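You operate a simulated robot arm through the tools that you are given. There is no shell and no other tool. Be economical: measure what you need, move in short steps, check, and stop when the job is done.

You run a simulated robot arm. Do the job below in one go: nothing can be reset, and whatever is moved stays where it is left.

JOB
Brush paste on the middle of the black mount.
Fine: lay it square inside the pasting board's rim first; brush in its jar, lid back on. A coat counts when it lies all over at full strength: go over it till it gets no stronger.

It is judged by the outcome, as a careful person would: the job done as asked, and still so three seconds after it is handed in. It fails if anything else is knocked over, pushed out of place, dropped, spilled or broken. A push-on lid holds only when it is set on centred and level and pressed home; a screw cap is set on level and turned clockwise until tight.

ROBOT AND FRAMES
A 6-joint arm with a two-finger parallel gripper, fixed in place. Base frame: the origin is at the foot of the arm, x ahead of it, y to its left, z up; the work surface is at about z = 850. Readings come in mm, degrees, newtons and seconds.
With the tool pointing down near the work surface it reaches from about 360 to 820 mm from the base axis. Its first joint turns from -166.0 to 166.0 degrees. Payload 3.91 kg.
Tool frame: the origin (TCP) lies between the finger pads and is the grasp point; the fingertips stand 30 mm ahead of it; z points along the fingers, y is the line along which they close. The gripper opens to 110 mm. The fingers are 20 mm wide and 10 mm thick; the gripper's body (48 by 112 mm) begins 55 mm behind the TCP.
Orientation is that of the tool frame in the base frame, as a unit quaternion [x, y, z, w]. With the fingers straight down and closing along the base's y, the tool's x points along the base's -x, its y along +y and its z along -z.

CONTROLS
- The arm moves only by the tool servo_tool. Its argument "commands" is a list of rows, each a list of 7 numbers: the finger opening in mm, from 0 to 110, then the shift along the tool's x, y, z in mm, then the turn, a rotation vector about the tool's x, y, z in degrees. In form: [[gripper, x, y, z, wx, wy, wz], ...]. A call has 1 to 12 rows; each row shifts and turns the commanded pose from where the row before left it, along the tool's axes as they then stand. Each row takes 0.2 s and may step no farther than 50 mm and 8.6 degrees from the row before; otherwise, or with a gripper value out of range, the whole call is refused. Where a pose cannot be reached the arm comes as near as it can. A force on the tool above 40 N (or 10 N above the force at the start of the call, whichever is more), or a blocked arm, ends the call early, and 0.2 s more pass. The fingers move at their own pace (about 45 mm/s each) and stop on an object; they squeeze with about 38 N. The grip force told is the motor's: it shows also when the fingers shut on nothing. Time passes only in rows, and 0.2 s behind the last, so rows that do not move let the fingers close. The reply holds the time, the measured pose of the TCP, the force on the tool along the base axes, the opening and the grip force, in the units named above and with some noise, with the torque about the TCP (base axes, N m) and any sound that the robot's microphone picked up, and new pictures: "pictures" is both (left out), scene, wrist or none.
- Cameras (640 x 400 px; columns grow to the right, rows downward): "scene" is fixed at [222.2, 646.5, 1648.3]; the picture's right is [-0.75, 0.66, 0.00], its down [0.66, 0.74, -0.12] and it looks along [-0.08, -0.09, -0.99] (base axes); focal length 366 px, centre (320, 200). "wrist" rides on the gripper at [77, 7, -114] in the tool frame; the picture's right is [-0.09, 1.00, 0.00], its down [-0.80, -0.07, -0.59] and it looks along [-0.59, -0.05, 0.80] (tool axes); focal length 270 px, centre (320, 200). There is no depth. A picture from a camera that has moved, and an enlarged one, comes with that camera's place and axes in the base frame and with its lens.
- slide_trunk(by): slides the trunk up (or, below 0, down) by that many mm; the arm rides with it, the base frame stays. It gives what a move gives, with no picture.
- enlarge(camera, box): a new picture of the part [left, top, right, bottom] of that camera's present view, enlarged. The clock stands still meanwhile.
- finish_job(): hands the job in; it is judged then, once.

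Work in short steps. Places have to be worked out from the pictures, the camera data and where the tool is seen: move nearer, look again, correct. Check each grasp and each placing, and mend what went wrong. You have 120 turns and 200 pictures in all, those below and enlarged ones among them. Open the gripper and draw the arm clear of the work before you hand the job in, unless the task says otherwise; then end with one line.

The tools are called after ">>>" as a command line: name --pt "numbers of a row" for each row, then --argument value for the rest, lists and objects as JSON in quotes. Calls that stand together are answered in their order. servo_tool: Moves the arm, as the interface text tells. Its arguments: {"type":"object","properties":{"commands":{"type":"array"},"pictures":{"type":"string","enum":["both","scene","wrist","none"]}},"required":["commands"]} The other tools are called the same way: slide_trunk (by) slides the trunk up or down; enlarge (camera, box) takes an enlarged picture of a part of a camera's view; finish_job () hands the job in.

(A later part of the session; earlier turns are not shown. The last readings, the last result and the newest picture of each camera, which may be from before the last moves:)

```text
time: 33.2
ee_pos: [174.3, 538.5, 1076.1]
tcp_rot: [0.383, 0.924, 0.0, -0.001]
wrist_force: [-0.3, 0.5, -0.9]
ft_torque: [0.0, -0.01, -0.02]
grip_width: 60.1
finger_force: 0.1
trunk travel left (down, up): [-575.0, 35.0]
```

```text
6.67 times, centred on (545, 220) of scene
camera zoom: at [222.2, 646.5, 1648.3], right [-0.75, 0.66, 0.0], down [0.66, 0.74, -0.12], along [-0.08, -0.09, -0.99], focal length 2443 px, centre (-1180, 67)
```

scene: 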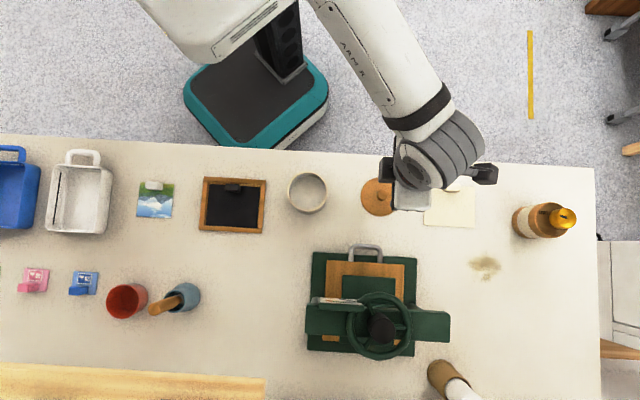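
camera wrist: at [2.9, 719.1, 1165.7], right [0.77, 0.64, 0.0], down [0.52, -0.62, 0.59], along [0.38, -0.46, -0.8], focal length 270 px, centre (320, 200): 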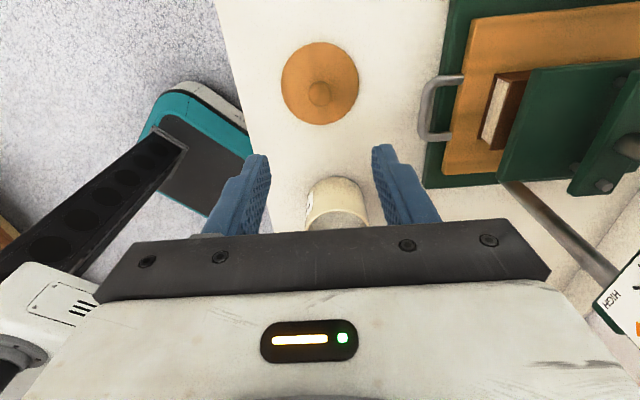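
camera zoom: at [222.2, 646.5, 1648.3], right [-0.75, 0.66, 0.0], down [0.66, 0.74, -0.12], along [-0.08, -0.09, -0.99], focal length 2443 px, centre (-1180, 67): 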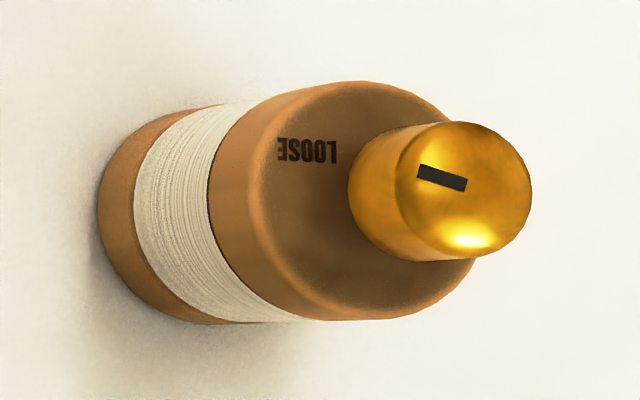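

The pot holds pale paste. Next I'll go look at the brush in the blue jar, near (498,541).

>>> servo_tool --pt "60 -24.6 29 -9 0 0 0" --pt "60 -24.6 29 -9 0 0 0" --pt "60 -24.6 29 -9 0 0 0" --pt "60 -24.6 29 -9 0 0 0" --pt "60 -24.6 29 -9 0 0 0" --pt "60 -24.6 29 -9 0 0 0" --pt "60 -24.6 29 -9 0 0 0" --pt "60 -24.6 29 -9 0 0 0" --pt "60 0 0 0 0 0 0"

```text
time: 35.0
ee_pos: [454.3, 560.6, 1143.8]
tcp_rot: [0.382, 0.924, -0.007, -0.005]
wrist_force: [-5.8, -1.3, 1.8]
ft_torque: [0.17, -0.49, 0.03]
grip_width: 59.8
finger_force: 0.1
trunk travel left (down, up): [-575.0, 35.0]
stopped in row 8: the force on the tool passed its limit (the readings are from after the stop); the commanded pose is now the measured one
camera wrist: at [405.9, 621.9, 1258.0], right [0.77, 0.64, -0.02], down [0.53, -0.61, 0.59], along [0.37, -0.46, -0.8], focal length 270 px, centre (320, 200)
```

scene: 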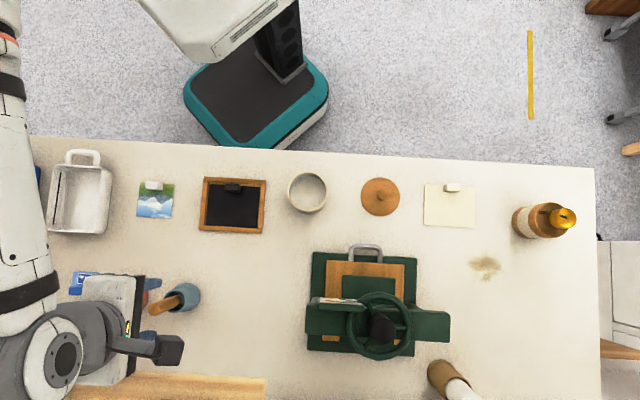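
wrist: 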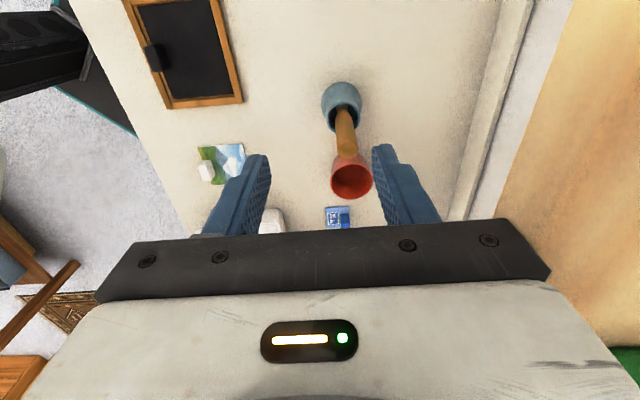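

The tool touched something at the +x side, perhaps the tan panel. I'll back off along the path and look at that area.

>>> servo_tool --pt "60 20 -22 0 0 0 0" --pt "60 20 -22 0 0 0 0" --pt "60 0 0 0 0 0 0" --pictures "scene"

>>> enlarge --camera "scene" --box '[0, 240, 280, 400]'

>>> enlarge --camera "wrist" --box '[220, 0, 640, 240]'

```text
time: 35.8
ee_pos: [395.9, 558.6, 1141.7]
tcp_rot: [0.381, 0.924, -0.008, -0.005]
wrist_force: [0.3, -0.1, -0.4]
ft_torque: [-0.03, 0.0, -0.04]
grip_width: 60.0
finger_force: 0.0
trunk travel left (down, up): [-575.0, 35.0]
```

scene: 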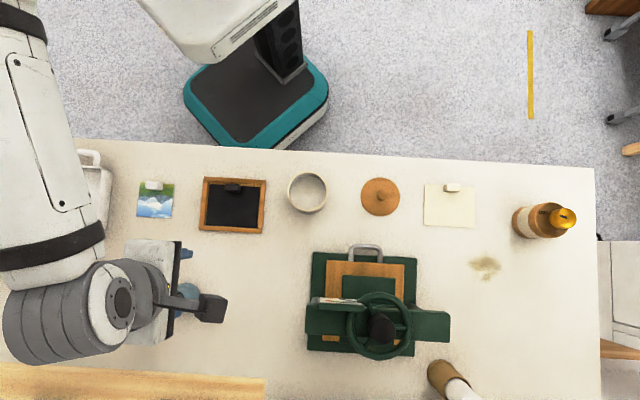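

```text
2.29 times, centred on (140, 320) of scene
camera zoom: at [222.2, 646.5, 1648.3], right [-0.75, 0.66, 0.0], down [0.66, 0.74, -0.12], along [-0.08, -0.09, -0.99], focal length 838 px, centre (731, -74)
```

zoom: 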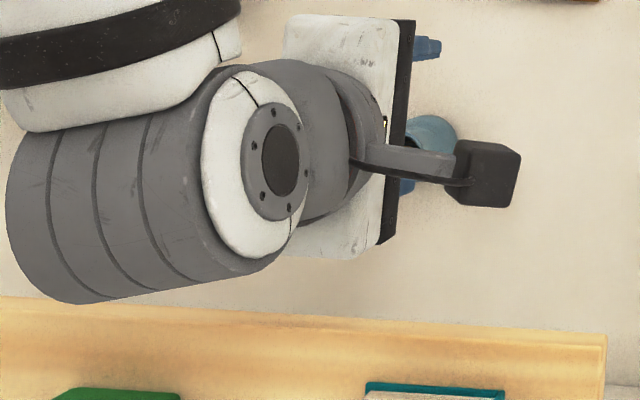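

```text
1.52 times, centred on (430, 120) of wrist
camera zoom: at [348.4, 619.4, 1256.9], right [0.77, 0.64, -0.02], down [0.53, -0.61, 0.59], along [0.37, -0.46, -0.8], focal length 412 px, centre (152, 322)
```

zoom: 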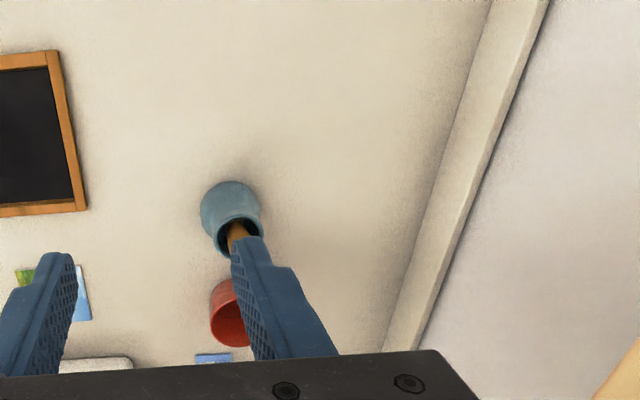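

There's a shelf along the back: front edge about 42 mm behind the jar axis, top at z≈1194. So I'll approach the brush with the tool turned 90° and tilted, keeping the wrist towards the robot. First I'll back away and turn.

>>> servo_tool --pt "60 0 -45 0 0 0 0" --pt "60 0 -45 0 0 0 0" --pt "60 0 0 0 0 0 -8.3" --pt "60 0 0 0 0 0 -8.3" --pt "60 0 0 0 0 0 -8.3" --pt "60 0 0 0 0 0 -8.3" --pt "60 0 0 0 0 0 -8.3" --pt "60 0 0 0 0 0 -8.3" --pt "60 0 0 0 0 0 -8.3" --pt "60 0 0 0 0 0 -8.3" --pt "60 0 0 0 0 0 -8.3" --pt "60 0 0 0 0 0 -8.3" --pictures "wrist"

```text
time: 38.4
ee_pos: [334.0, 495.5, 1145.7]
tcp_rot: [-0.327, 0.945, -0.003, -0.009]
wrist_force: [-0.2, 0.2, -0.1]
ft_torque: [0.01, 0.0, 0.03]
grip_width: 60.0
finger_force: 0.1
trunk travel left (down, up): [-575.0, 35.0]
camera wrist: at [270.2, 455.3, 1260.1], right [-0.55, 0.84, 0.0], down [0.68, 0.45, 0.58], along [0.49, 0.32, -0.81], focal length 270 px, centre (320, 200)
```

wrist: 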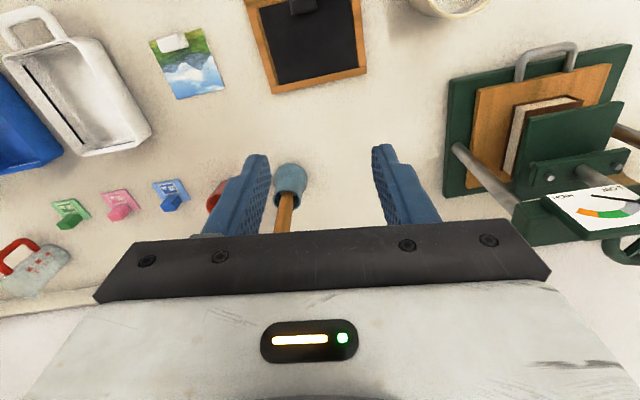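

>>> servo_tool --pt "60 0 -40 0 0 0 -7" --pt "60 0 -44 0 0 0 0" --pt "60 0 0 0 0 -8 0" --pt "60 0 0 0 0 -8 0" --pt "60 0 0 0 0 -8 0" --pt "60 0 0 0 0 -8 0" --pt "60 0 0 0 0 0 0"

```text
time: 40.0
ee_pos: [388.4, 432.5, 1143.0]
tcp_rot: [-0.369, 0.89, 0.104, 0.247]
wrist_force: [0.2, 0.7, -0.3]
ft_torque: [0.0, -0.04, -0.02]
grip_width: 60.0
finger_force: 0.0
trunk travel left (down, up): [-575.0, 35.0]
camera wrist: at [295.9, 349.1, 1201.6], right [-0.65, 0.76, 0.05], down [0.32, 0.22, 0.92], along [0.69, 0.62, -0.38], focal length 270 px, centre (320, 200)
```

scene: 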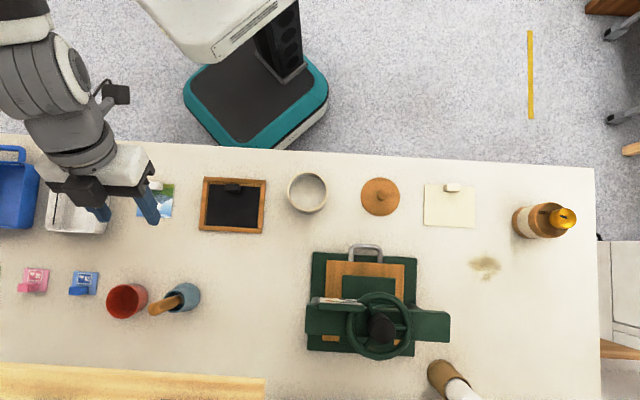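
wrist: 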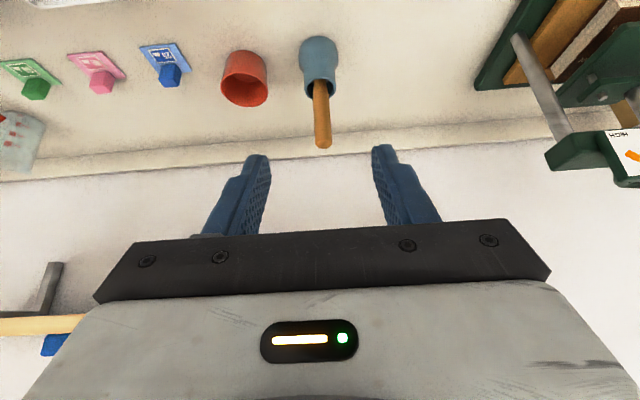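

Excellent view: the handle is nearly vertical at about (503,541), top z≈1017, jar mouth z≈920. I'll go to a pre-grasp point 80 mm back along the tool axis.

>>> servo_tool --pt "60 -18 -1.5 45.6 0 0 0" --pt "60 -18 -1.5 45.6 0 0 0" --pt "60 -18 -1.5 45.6 0 0 0" --pt "60 0 0 0 0 0 0" --pictures "wrist"

>>> enlarge --camera "wrist" --box '[230, 40, 430, 240]'

```text
time: 41.0
ee_pos: [474.2, 512.2, 1053.0]
tcp_rot: [-0.369, 0.89, 0.104, 0.247]
wrist_force: [-0.3, -0.5, 0.4]
ft_torque: [-0.01, -0.04, 0.01]
grip_width: 59.7
finger_force: 0.0
trunk travel left (down, up): [-575.0, 35.0]
camera wrist: at [380.6, 429.2, 1111.3], right [-0.65, 0.76, 0.05], down [0.32, 0.22, 0.92], along [0.69, 0.62, -0.38], focal length 270 px, centre (320, 200)
```

wrist: 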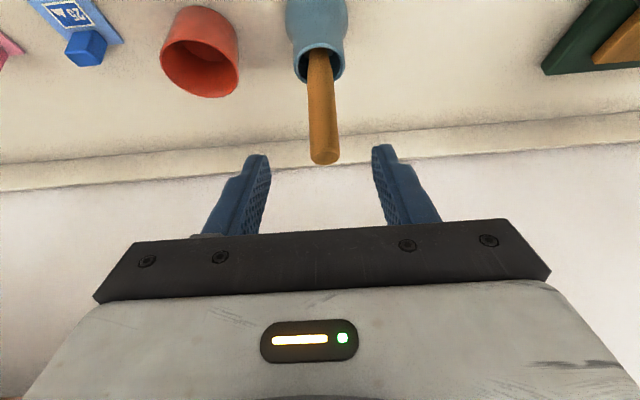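

```text
2.00 times, centred on (330, 140) of wrist
camera zoom: at [380.6, 429.2, 1111.3], right [-0.65, 0.76, 0.05], down [0.32, 0.22, 0.92], along [0.69, 0.62, -0.38], focal length 541 px, centre (300, 320)
```

zoom: 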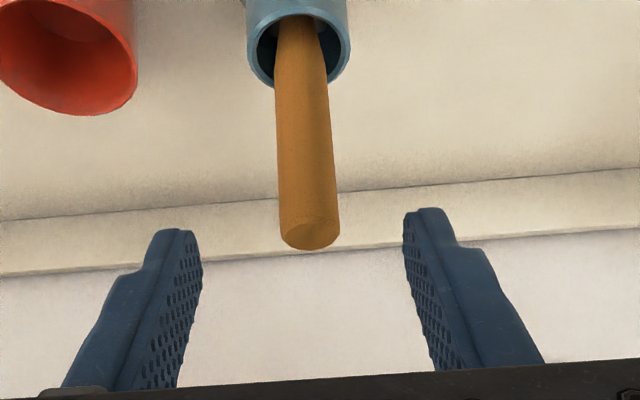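

The handle is about 2.5 mm off centre. I'll advance 85 mm along the tool axis so the fingers straddle it.

>>> servo_tool --pt "60 0 2.5 30 0 0 0" --pt "60 0 0 30 0 0 0" --pt "60 0 0 25 0 0 0" --pt "60 0 0 0 0 0 0"

>>> enlarge --camera "wrist" --box '[230, 40, 430, 240]'

```text
time: 42.0
ee_pos: [503.2, 542.9, 981.2]
tcp_rot: [-0.369, 0.89, 0.104, 0.247]
wrist_force: [0.8, -0.9, -0.8]
ft_torque: [0.01, 0.02, -0.01]
grip_width: 59.7
finger_force: 0.1
trunk travel left (down, up): [-575.0, 35.0]
camera wrist: at [410.5, 460.5, 1040.2], right [-0.65, 0.76, 0.05], down [0.32, 0.22, 0.92], along [0.69, 0.62, -0.38], focal length 270 px, centre (320, 200)
```

scene: 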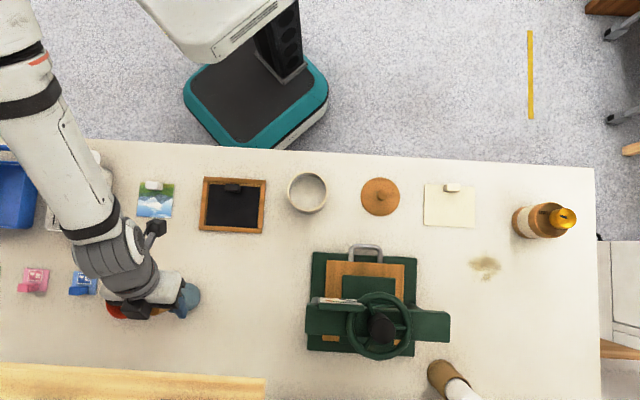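
wrist: 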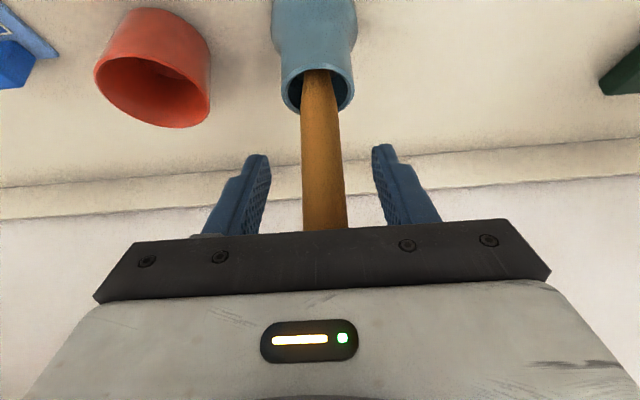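

```text
2.00 times, centred on (330, 140) of wrist
camera zoom: at [410.5, 460.5, 1040.2], right [-0.65, 0.76, 0.05], down [0.32, 0.22, 0.92], along [0.69, 0.62, -0.38], focal length 541 px, centre (300, 320)
```

zoom: 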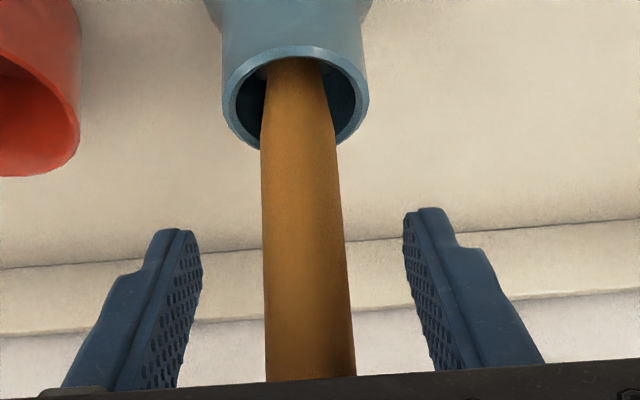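

The handle is between the pads at the right depth. I'll correct 1.7 mm and close.

>>> servo_tool --pt "60 0 1.7 0 0 0 0" --pt "40 0 0 0 0 0 0" --pt "20 0 0 0 0 0 0" --pt "10 0 0 0 0 0 0" --pt "10 0 0 0 0 0 0" --pt "10 0 0 0 0 0 0" --pictures "wrist"

```text
time: 43.4
ee_pos: [502.6, 545.0, 982.0]
tcp_rot: [-0.369, 0.89, 0.103, 0.246]
wrist_force: [-0.4, 0.1, 0.4]
ft_torque: [0.05, -0.04, 0.0]
grip_width: 20.3
finger_force: 37.6
trunk travel left (down, up): [-575.0, 35.0]
camera wrist: at [409.1, 462.0, 1040.0], right [-0.65, 0.76, 0.05], down [0.32, 0.22, 0.92], along [0.69, 0.62, -0.38], focal length 270 px, centre (320, 200)
```

wrist: 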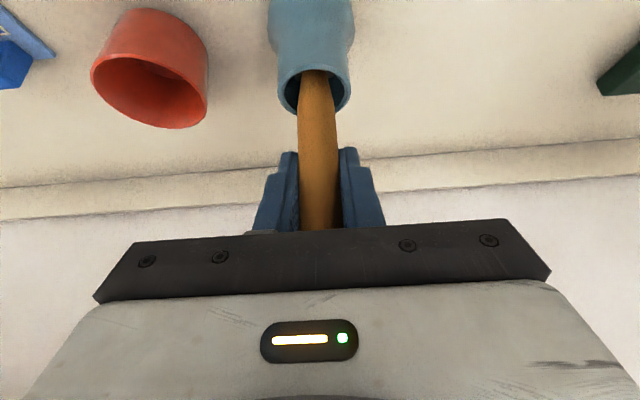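

Gripped at 20.3 mm (return pose TCP ≈ (502.6,545,982)). I'll lift straight up out of the jar.

>>> servo_tool --pt "10 -10.3 0 -17.2 0 0 0" --pt "10 -15.5 0 -25.7 0 0 0" --pt "10 -15.5 0 -25.7 0 0 0" --pt "10 -15.5 0 -25.7 0 0 0" --pt "10 0 0 0 0 0 0"

```text
time: 44.6
ee_pos: [503.9, 544.4, 1092.7]
tcp_rot: [-0.369, 0.89, 0.104, 0.246]
wrist_force: [0.9, 0.1, -0.7]
ft_torque: [-0.01, 0.0, -0.02]
grip_width: 20.4
finger_force: 38.0
trunk travel left (down, up): [-575.0, 35.0]
camera wrist: at [410.2, 461.5, 1151.3], right [-0.65, 0.76, 0.05], down [0.32, 0.22, 0.92], along [0.69, 0.62, -0.38], focal length 270 px, centre (320, 200)
```

scene: 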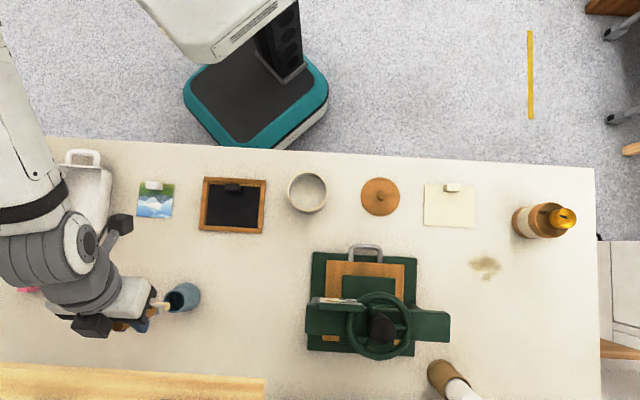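
wrist: 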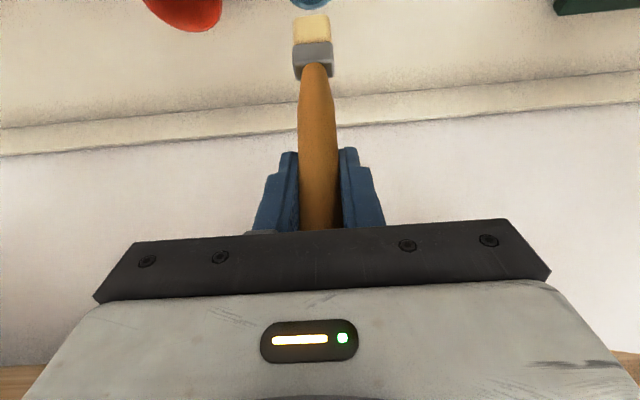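

>>> enlarge --camera "wrist" --box '[250, 0, 390, 120]'

```text
3.33 times, centred on (320, 60) of wrist
camera zoom: at [410.2, 461.5, 1151.3], right [-0.65, 0.76, 0.05], down [0.32, 0.22, 0.92], along [0.69, 0.62, -0.38], focal length 901 px, centre (320, 667)
```

zoom: 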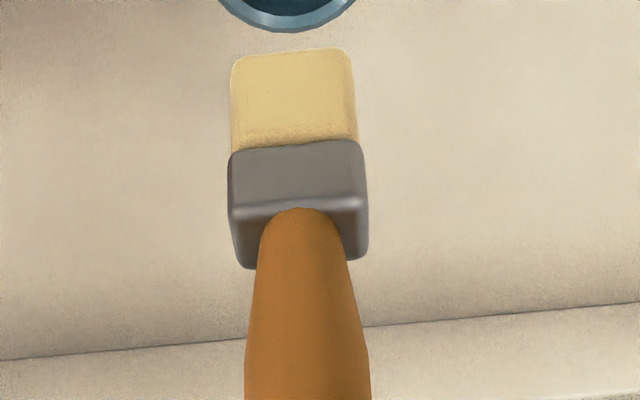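

The brush is a flat bristle, about 25 mm wide, tip about 122 mm below the TCP and vertical. I'll carry it over to the pot, centred near (170,556).

>>> servo_tool --pt "10 24.4 30.5 -14.7 0 0 0" --pt "10 24.4 30.5 -14.7 0 0 0" --pt "10 24.4 30.5 -14.7 0 0 0" --pt "10 24.4 30.5 -14.7 0 0 0" --pt "10 24.4 30.5 -14.7 0 0 0" --pt "10 24.4 30.5 -14.7 0 0 0" --pt "10 24.4 30.5 -14.7 0 0 0" --pt "10 24.4 30.5 -14.7 0 0 0" --pt "10 0 0 0 0 0 0"

>>> enlarge --camera "wrist" --box '[220, 0, 420, 140]'

```text
time: 46.6
ee_pos: [169.7, 554.2, 1094.8]
tcp_rot: [-0.368, 0.89, 0.103, 0.247]
wrist_force: [0.0, 0.8, -0.3]
ft_torque: [0.0, 0.01, 0.01]
grip_width: 20.3
finger_force: 37.8
trunk travel left (down, up): [-575.0, 35.0]
camera wrist: at [75.8, 472.7, 1152.5], right [-0.65, 0.76, 0.05], down [0.32, 0.22, 0.92], along [0.69, 0.62, -0.38], focal length 270 px, centre (320, 200)
```

scene: 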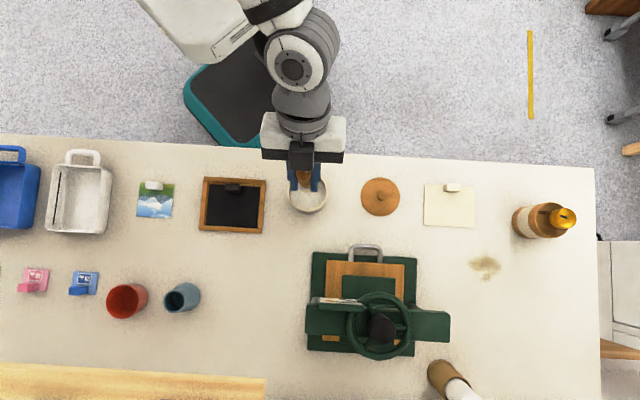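
wrist: 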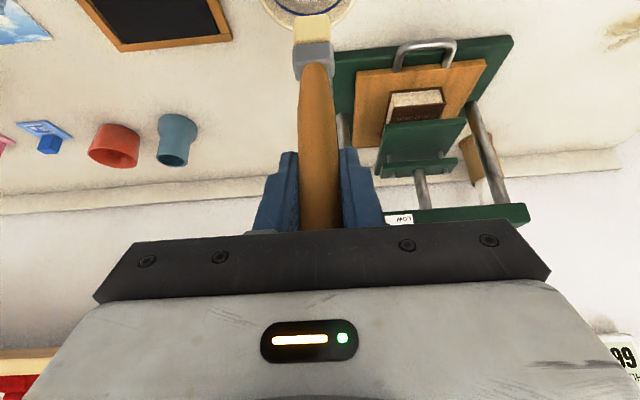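

```text
2.86 times, centred on (320, 70) of wrist
camera zoom: at [75.8, 472.7, 1152.5], right [-0.65, 0.76, 0.05], down [0.32, 0.22, 0.92], along [0.69, 0.62, -0.38], focal length 772 px, centre (320, 571)
```

zoom: 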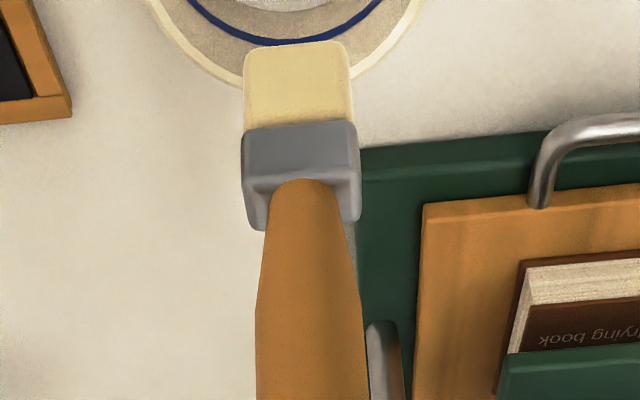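

The brush is centred over the pot. I'll lower it gradually and watch the contact.

>>> servo_tool --pt "10 20.6 0.5 34.3 0 0 0" --pt "10 14 0.5 23 0 0 0" --pt "10 0 0 0 0 0 0"

>>> enlarge --camera "wrist" --box '[220, 0, 420, 140]'

>>> enlarge --camera "scene" --box '[260, 150, 360, 230]'

```text
time: 47.4
ee_pos: [168.5, 558.0, 1025.5]
tcp_rot: [-0.368, 0.89, 0.104, 0.247]
wrist_force: [-0.5, 0.5, 0.1]
ft_torque: [0.04, -0.03, 0.0]
grip_width: 20.4
finger_force: 38.2
trunk travel left (down, up): [-575.0, 35.0]
camera wrist: at [76.0, 475.2, 1084.6], right [-0.65, 0.76, 0.05], down [0.32, 0.22, 0.92], along [0.69, 0.62, -0.38], focal length 270 px, centre (320, 200)
```

scene: 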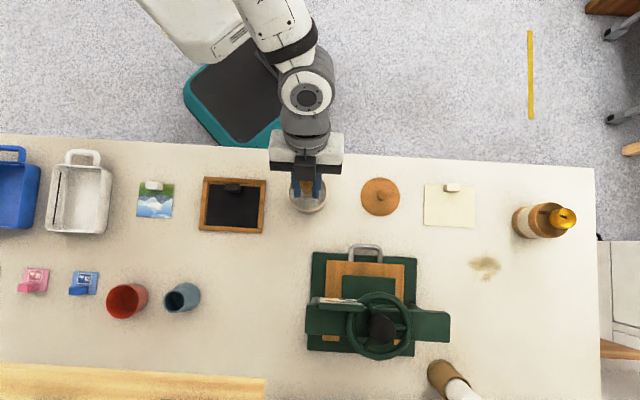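
wrist: 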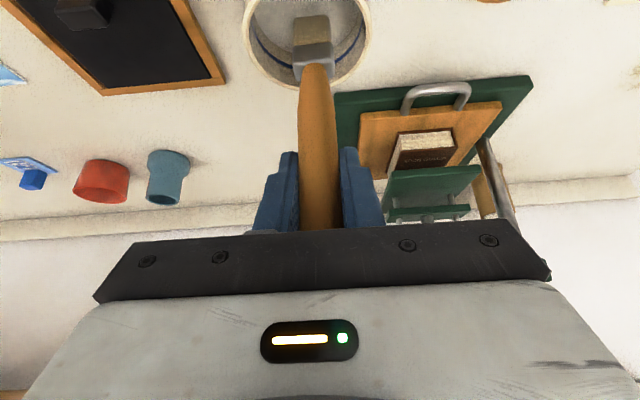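

```text
2.86 times, centred on (320, 70) of wrist
camera zoom: at [76.0, 475.2, 1084.6], right [-0.65, 0.76, 0.05], down [0.32, 0.22, 0.92], along [0.69, 0.62, -0.38], focal length 772 px, centre (320, 571)
```

zoom: 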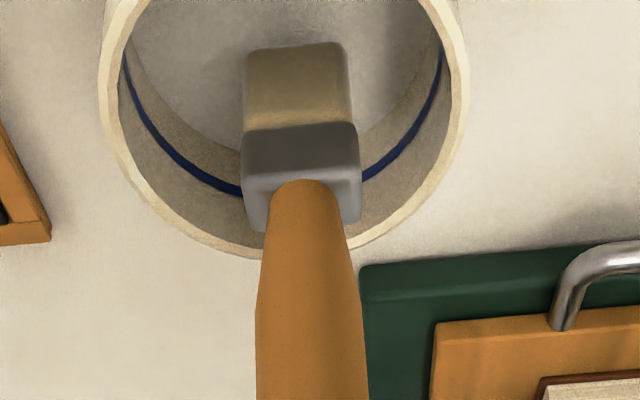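

```text
5.00 times, centred on (310, 190) of scene
camera zoom: at [222.2, 646.5, 1648.3], right [-0.75, 0.66, 0.0], down [0.66, 0.74, -0.12], along [-0.08, -0.09, -0.99], focal length 1832 px, centre (370, 250)
```

zoom: 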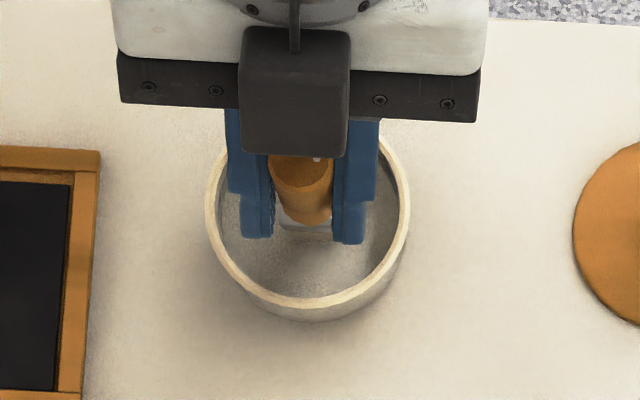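

>>> servo_tool --pt "10 5.2 -2 8.6 0 0 0" --pt "10 5.2 0 8.6 0 0 0" --pt "10 0 0 0 0 0 0" --pictures "none"

>>> enlarge --camera "wrist" --box '[220, 0, 420, 140]'

```text
time: 48.0
ee_pos: [170.7, 561.4, 1015.2]
tcp_rot: [-0.368, 0.888, 0.109, 0.251]
wrist_force: [3.9, 0.6, 17.2]
ft_torque: [0.05, -0.42, -0.04]
grip_width: 19.9
finger_force: 37.7
trunk travel left (down, up): [-575.0, 35.0]
stopped in row 3: the force on the tool passed its limit (the readings are from after the stop); the commanded pose is now the measured one
```

```text
2.86 times, centred on (320, 70) of wrist
camera zoom: at [77.6, 476.1, 1071.2], right [-0.65, 0.76, 0.06], down [0.31, 0.2, 0.93], along [0.69, 0.62, -0.37], focal length 772 px, centre (320, 571)
```

zoom: 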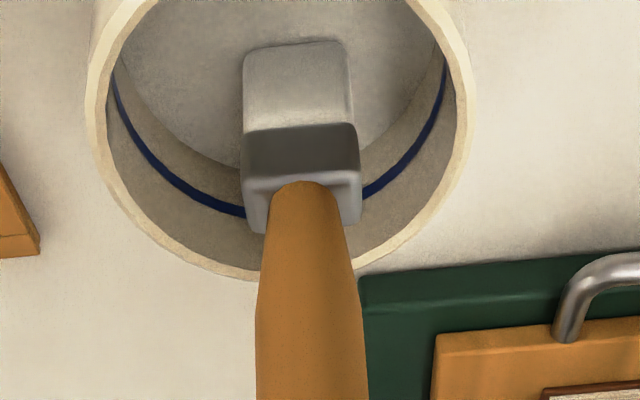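

Contact at TCP z≈1015, and the bristles have turned white, so they're loaded. I'll lift out and inspect brush and pot.

>>> servo_tool --pt "10 -2.6 0 -4.3 0 0.65 0" --pt "10 -10.3 0 -17.1 0 0 0" --pt "10 -20.6 0 -34.3 0 0 0" --pt "10 -10.3 0 -17.1 0 0 0" --pt "10 0 0 0 0 0 0"

>>> enlarge --camera "wrist" --box '[220, 0, 420, 140]'

```text
time: 49.2
ee_pos: [171.0, 558.3, 1096.3]
tcp_rot: [-0.369, 0.89, 0.105, 0.245]
wrist_force: [-0.8, -1.1, 0.1]
ft_torque: [-0.02, 0.0, -0.01]
grip_width: 20.5
finger_force: 37.8
trunk travel left (down, up): [-575.0, 35.0]
camera wrist: at [78.1, 475.5, 1154.5], right [-0.65, 0.76, 0.05], down [0.32, 0.22, 0.92], along [0.69, 0.62, -0.39], focal length 270 px, centre (320, 200)
```

scene: 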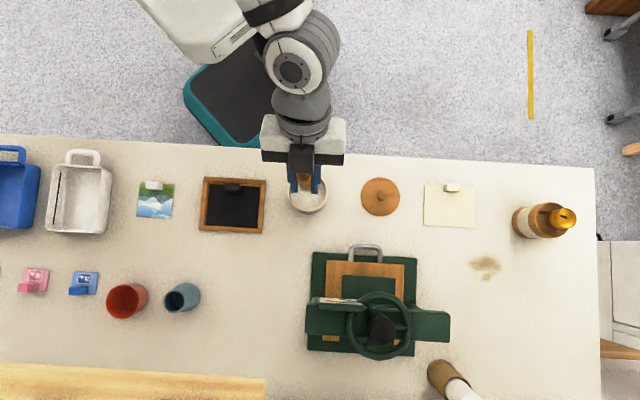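
wrist: 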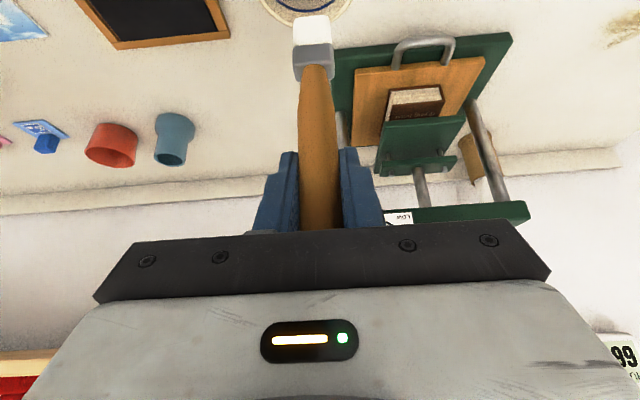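

```text
2.86 times, centred on (320, 70) of wrist
camera zoom: at [78.1, 475.5, 1154.5], right [-0.65, 0.76, 0.05], down [0.32, 0.22, 0.92], along [0.69, 0.62, -0.39], focal length 772 px, centre (320, 571)
```

zoom: 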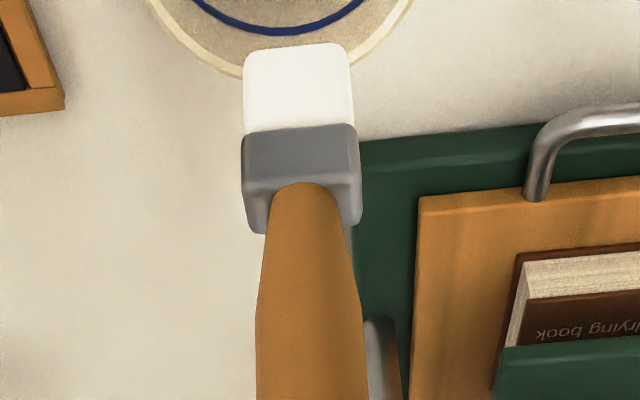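

The brush is loaded and the pot undisturbed. I'll move it over the mount's centre at about (304.5,461) and lower to just above.

>>> servo_tool --pt "10 -5.5 -40.8 3.3 0 0 0" --pt "10 -5.5 -40.8 3.3 0 0 0" --pt "10 -5.5 -40.8 3.3 0 0 0" --pt "10 -5.5 -40.8 3.3 0 0 0" --pt "10 20.6 0 34.3 0 0 0" --pt "10 20.6 0 34.3 0 0 0" --pt "10 0 0 0 0 0 0"

>>> enlarge --camera "wrist" --box '[220, 0, 420, 140]'

>>> enlarge --camera "scene" --box '[180, 150, 290, 250]'

```text
time: 50.9
ee_pos: [305.3, 461.8, 1013.1]
tcp_rot: [-0.369, 0.89, 0.105, 0.245]
wrist_force: [-0.6, 0.1, -1.3]
ft_torque: [0.0, 0.04, -0.01]
grip_width: 20.5
finger_force: 37.6
trunk travel left (down, up): [-575.0, 35.0]
camera wrist: at [211.9, 378.5, 1071.9], right [-0.65, 0.76, 0.05], down [0.33, 0.22, 0.92], along [0.68, 0.62, -0.39], focal length 270 px, centre (320, 200)
```

scene: 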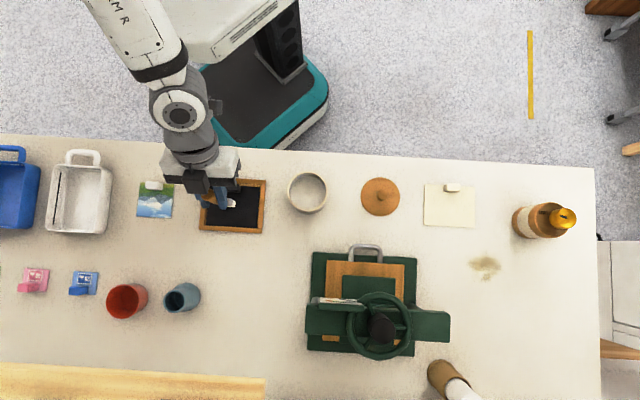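
wrist: 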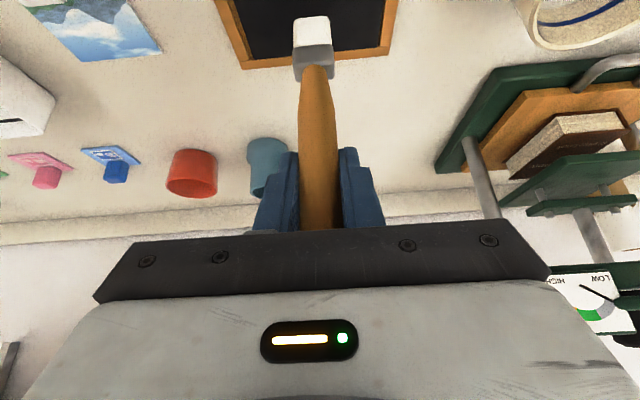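

```text
2.86 times, centred on (320, 70) of wrist
camera zoom: at [211.9, 378.5, 1071.9], right [-0.65, 0.76, 0.05], down [0.33, 0.22, 0.92], along [0.68, 0.62, -0.39], focal length 772 px, centre (320, 571)
```

zoom: 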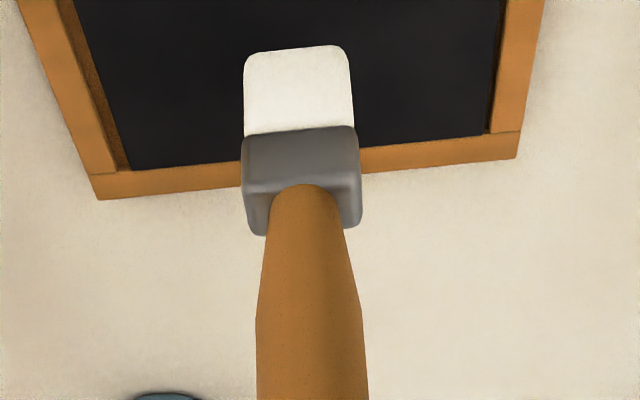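

```text
4.00 times, centred on (235, 200) of scene
camera zoom: at [222.2, 646.5, 1648.3], right [-0.75, 0.66, 0.0], down [0.66, 0.74, -0.12], along [-0.08, -0.09, -0.99], focal length 1466 px, centre (660, 200)
```

zoom: 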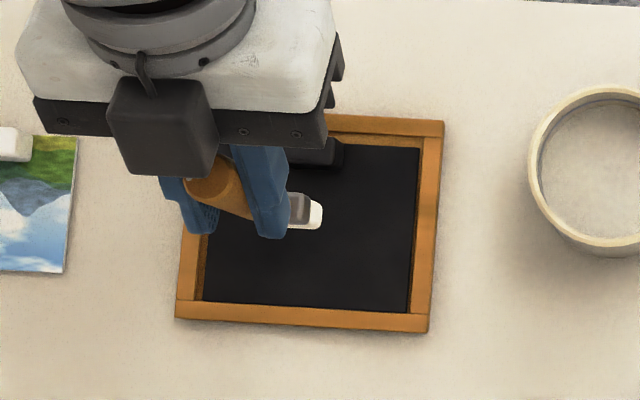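

The tip is right over the mount's middle. I'll lower until light contact.

>>> servo_tool --pt "10 6.2 0 10.3 0 0 0" --pt "10 4.1 0 6.9 0 0 0" --pt "10 2.1 0 3.4 0 0 0" --pt "10 1 0 1.7 0 0 0" --pt "10 0 0 0 0 0 0" --pictures "none"

```text
time: 52.0
ee_pos: [304.8, 462.8, 988.7]
tcp_rot: [-0.369, 0.89, 0.105, 0.245]
wrist_force: [0.2, 0.6, 0.6]
ft_torque: [-0.01, -0.02, 0.0]
grip_width: 20.2
finger_force: 38.2
trunk travel left (down, up): [-575.0, 35.0]
```

>>> servo_tool --pt "10 1 0 1.7 0 0 0" --pt "10 0.5 0 0.85 0 0 0" --pt "10 0.5 0 0.85 0 0 0" --pt "10 0 0 0 0 0 0" --pictures "none"

>>> enlarge --camera "wrist" --box '[220, 0, 420, 140]'

```text
time: 53.0
ee_pos: [304.6, 463.6, 985.2]
tcp_rot: [-0.369, 0.891, 0.105, 0.245]
wrist_force: [0.4, -0.5, -1.0]
ft_torque: [0.02, 0.0, -0.01]
grip_width: 20.2
finger_force: 38.0
trunk travel left (down, up): [-575.0, 35.0]
```

```text
2.86 times, centred on (320, 70) of wrist
camera zoom: at [211.6, 379.8, 1043.9], right [-0.65, 0.76, 0.05], down [0.32, 0.22, 0.92], along [0.69, 0.62, -0.39], focal length 772 px, centre (320, 571)
```

zoom: 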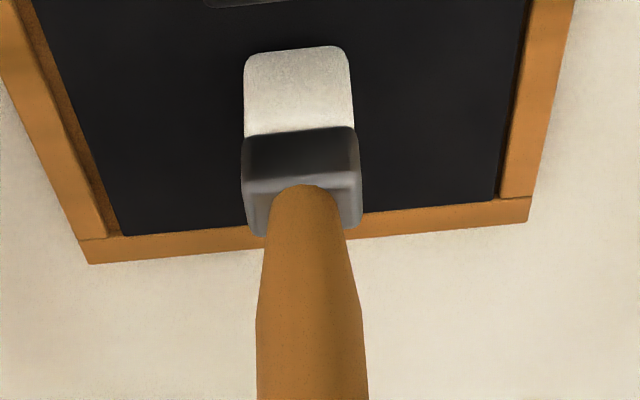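

>>> servo_tool --pt "10 0.5 0 0.85 0 0 0" --pt "10 0.5 0 0.85 0 0 0" --pt "10 0.5 0 0.85 0 0 0" --pt "10 0 0 0 0 0 0" --pictures "none"

>>> enlarge --camera "wrist" --box '[220, 0, 420, 140]'

```text
time: 54.0
ee_pos: [304.3, 461.6, 984.8]
tcp_rot: [-0.368, 0.89, 0.107, 0.247]
wrist_force: [0.9, 2.0, 24.1]
ft_torque: [0.1, -0.17, 0.0]
grip_width: 20.1
finger_force: 38.1
trunk travel left (down, up): [-575.0, 35.0]
```

```text
2.86 times, centred on (320, 70) of wrist
camera zoom: at [211.1, 379.3, 1042.3], right [-0.65, 0.76, 0.05], down [0.32, 0.21, 0.92], along [0.69, 0.62, -0.38], focal length 772 px, centre (320, 571)
```

zoom: 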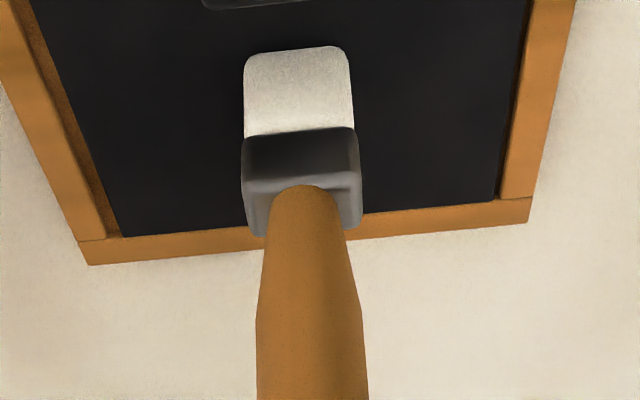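

Contact at 24 N; too firm for stroking. I'll ease to a light touch and make a short stroke to see the effect.

>>> servo_tool --pt "10 -0.55 0 -0.9 0 0 0" --pt "10 -2.6 0 1.55 0 0 0" --pt "10 -2.6 0 1.55 0 0 0" --pt "10 -2.6 0 1.55 0 0 0" --pt "10 -2.6 0 1.55 0 0 0" --pt "10 0 0 0 0 0 0" --pictures "none"

>>> enlarge --camera "wrist" --box '[220, 0, 420, 140]'

```text
time: 55.5
ee_pos: [312.5, 472.7, 982.4]
tcp_rot: [-0.369, 0.89, 0.106, 0.245]
wrist_force: [-4.6, -3.4, 13.0]
ft_torque: [-0.36, 0.48, -0.03]
grip_width: 20.3
finger_force: 37.5
trunk travel left (down, up): [-575.0, 35.0]
```

```text
2.86 times, centred on (320, 70) of wrist
camera zoom: at [219.4, 388.2, 1042.1], right [-0.65, 0.76, 0.05], down [0.32, 0.22, 0.92], along [0.69, 0.62, -0.39], focal length 772 px, centre (320, 571)
```

zoom: 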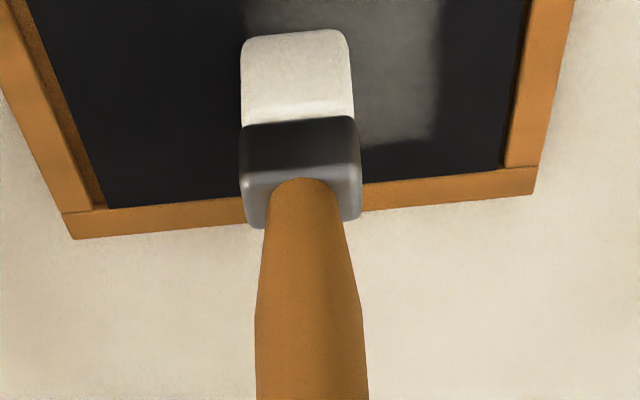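

A coat patch is appearing. I'll check in the scene view.

>>> enlarge --camera "scene" --box '[180, 150, 290, 250]'

>>> enlarge --camera "wrist" --box '[180, 0, 460, 110]'

```text
4.00 times, centred on (235, 200) of scene
camera zoom: at [222.2, 646.5, 1648.3], right [-0.75, 0.66, 0.0], down [0.66, 0.74, -0.12], along [-0.08, -0.09, -0.99], focal length 1466 px, centre (660, 200)
```

zoom: 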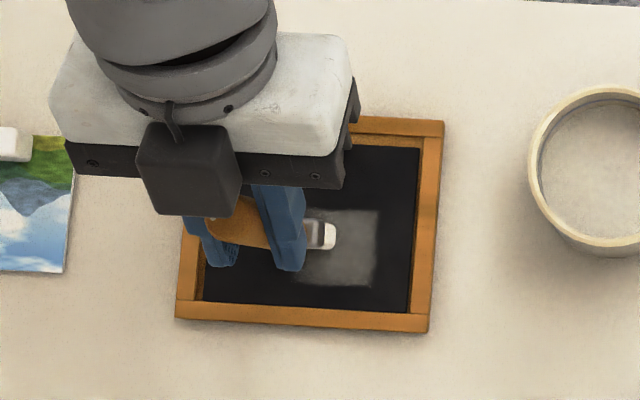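

```text
2.29 times, centred on (320, 55) of wrist
camera zoom: at [219.4, 388.2, 1042.1], right [-0.65, 0.76, 0.05], down [0.32, 0.22, 0.92], along [0.69, 0.62, -0.39], focal length 618 px, centre (320, 531)
```

zoom: 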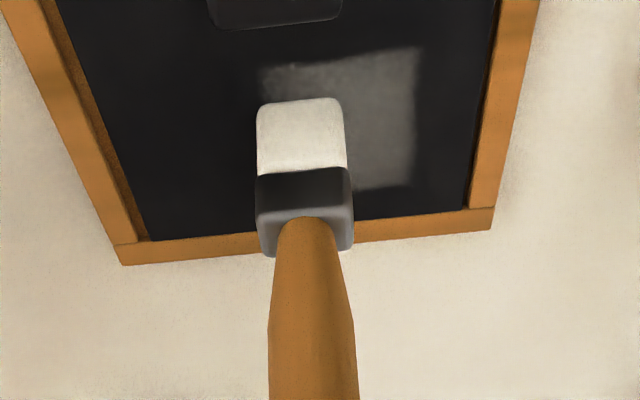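

The coat appears in patches as I brush. I'll lighten a bit and sweep over the central area.

>>> servo_tool --pt "10 -0.2 0 -0.35 0 0 0" --pt "10 0 8 0 0 0 0" --pt "10 0 8 0 0 0 0" --pt "10 0 8 0 0 0 0" --pt "10 6 0 -3.6 0 0 0" --pt "10 6 0 -3.6 0 0 0" --pt "10 0 -9 0 0 0 0" --pt "10 0 -9 0 0 0 0" --pt "10 0 -9 0 0 0 0" --pt "10 0 -9 0 0 0 0" --pt "10 0 -9 0 0 0 0" --pt "10 0 0 0 0 0 0" --pictures "none"

>>> enlarge --camera "wrist" --box '[180, 0, 460, 110]'

>>> enlarge --camera "scene" --box '[180, 150, 290, 250]'

```text
time: 58.0
ee_pos: [317.8, 447.0, 983.3]
tcp_rot: [-0.369, 0.891, 0.105, 0.245]
wrist_force: [-0.8, 1.0, 3.1]
ft_torque: [-0.02, 0.01, 0.05]
grip_width: 20.6
finger_force: 38.6
trunk travel left (down, up): [-575.0, 35.0]
```

```text
2.29 times, centred on (320, 55) of wrist
camera zoom: at [225.4, 363.4, 1042.4], right [-0.65, 0.76, 0.05], down [0.32, 0.22, 0.92], along [0.69, 0.62, -0.39], focal length 618 px, centre (320, 531)
```

zoom: 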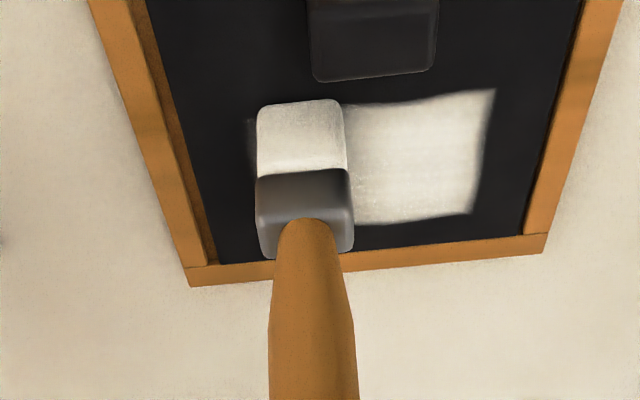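

```text
4.00 times, centred on (235, 200) of scene
camera zoom: at [222.2, 646.5, 1648.3], right [-0.75, 0.66, 0.0], down [0.66, 0.74, -0.12], along [-0.08, -0.09, -0.99], focal length 1466 px, centre (660, 200)
```

zoom: 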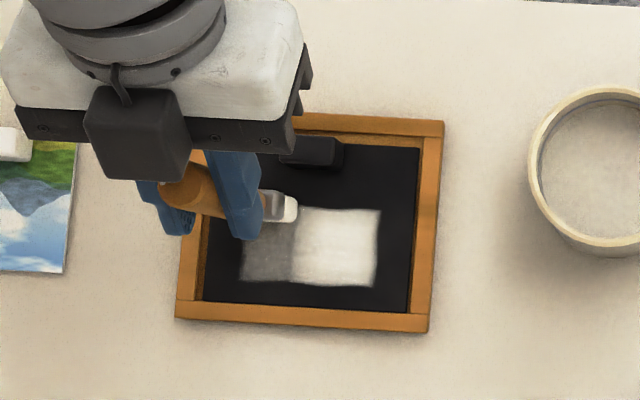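

The target area is clear: a 74×42 mm rectangle, n from -10 to +32 mm relative to mount centre. The left half is still thin, so I'll brush there.

>>> servo_tool --pt "10 -6 0 3.6 0 0 0" --pt "10 -6 0 3.6 0 0 0" --pt "10 0 9 0 0 0 0" --pt "10 -6 0 3.6 0 0 0" --pt "10 0 -9 0 0 0 0" --pt "10 0 -9 0 0 0 0" --pt "10 6 0 -3.6 0 0 0" --pt "10 6 0 -3.6 0 0 0" --pt "10 0 9 0 0 0 0" --pt "10 0 9 0 0 0 0" --pt "10 -6 0 3.6 0 0 0" --pt "10 0 0 0 0 0 0" --pictures "none"

>>> enlarge --camera "scene" --box '[180, 150, 290, 250]'

```text
time: 60.6
ee_pos: [320.6, 462.6, 984.7]
tcp_rot: [-0.369, 0.891, 0.105, 0.244]
wrist_force: [-0.2, -0.3, -0.4]
ft_torque: [-0.03, -0.01, 0.02]
grip_width: 20.2
finger_force: 38.2
trunk travel left (down, up): [-575.0, 35.0]
```

```text
4.00 times, centred on (235, 200) of scene
camera zoom: at [222.2, 646.5, 1648.3], right [-0.75, 0.66, 0.0], down [0.66, 0.74, -0.12], along [-0.08, -0.09, -0.99], focal length 1466 px, centre (660, 200)
```

zoom: 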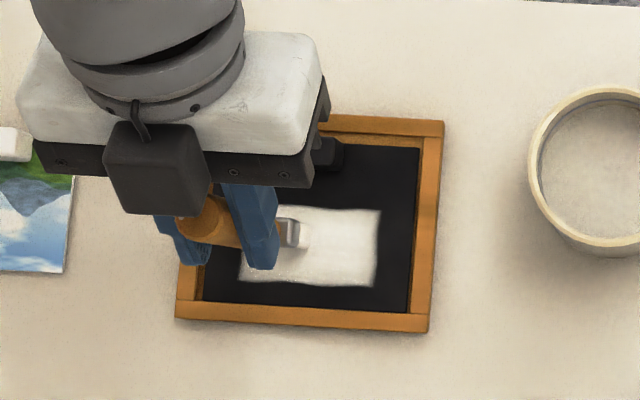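

Both halves look white now. I'll lift for a clear comparison.

>>> servo_tool --pt "10 -5.2 0 -8.6 0 0 0" --pt "10 -20.6 0 -34.3 0 0 0" --pt "10 -20.6 0 -34.3 0 0 0" --pt "10 0 40 0 0 0 0" --pt "10 0 40 0 0 0 0" --pt "10 0 0 0 0 0 0" --pictures "none"

>>> enlarge --camera "scene" --box '[180, 160, 280, 250]'

>>> enlarge --camera "wrist" --box '[140, 0, 460, 140]'

```text
time: 62.0
ee_pos: [266.1, 522.6, 1073.4]
tcp_rot: [-0.368, 0.891, 0.105, 0.244]
wrist_force: [0.1, 0.9, -0.1]
ft_torque: [-0.02, -0.02, 0.0]
grip_width: 20.3
finger_force: 38.1
trunk travel left (down, up): [-575.0, 35.0]
```

```text
4.44 times, centred on (230, 205) of scene
camera zoom: at [222.2, 646.5, 1648.3], right [-0.75, 0.66, 0.0], down [0.66, 0.74, -0.12], along [-0.08, -0.09, -0.99], focal length 1628 px, centre (720, 178)
```

zoom: 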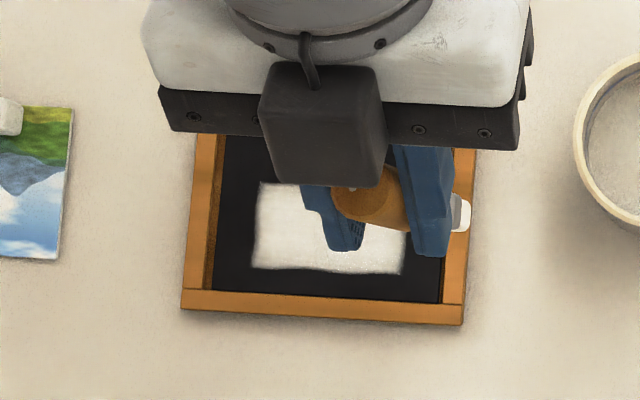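

```text
2.00 times, centred on (300, 70) of wrist
camera zoom: at [173.5, 438.0, 1131.4], right [-0.65, 0.76, 0.05], down [0.32, 0.22, 0.92], along [0.69, 0.62, -0.39], focal length 541 px, centre (360, 460)
```

zoom: 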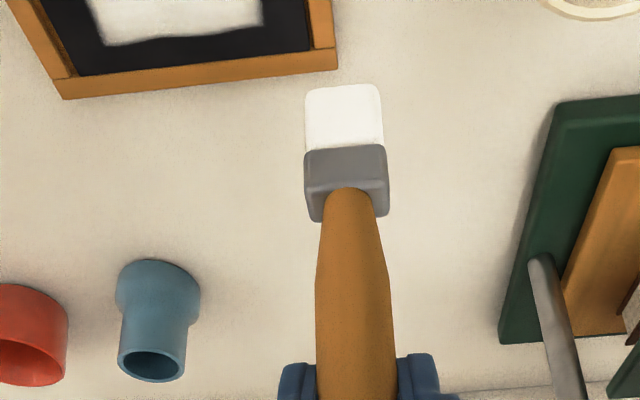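

The brush still carries paste. I'll make a second full pass over the whole rectangle, then compare.

>>> servo_tool --pt "10 0 -40 0 0 0 0" --pt "10 0 -40 0 0 0 0" --pt "10 20.6 0 34.3 0 0 0" --pt "10 20.6 0 34.3 0 0 0" --pt "10 4.6 0 7.7 0 0 0" --pt "10 0.7 0 1.2 0 0 0" --pt "10 0.4 0 0.65 0 0 0" --pt "10 0 0 0 0 0 0" --pictures "none"

```text
time: 63.9
ee_pos: [320.6, 464.8, 982.1]
tcp_rot: [-0.369, 0.89, 0.106, 0.245]
wrist_force: [1.2, -0.6, 6.9]
ft_torque: [-0.07, -0.16, -0.02]
grip_width: 20.4
finger_force: 37.6
trunk travel left (down, up): [-575.0, 35.0]
```

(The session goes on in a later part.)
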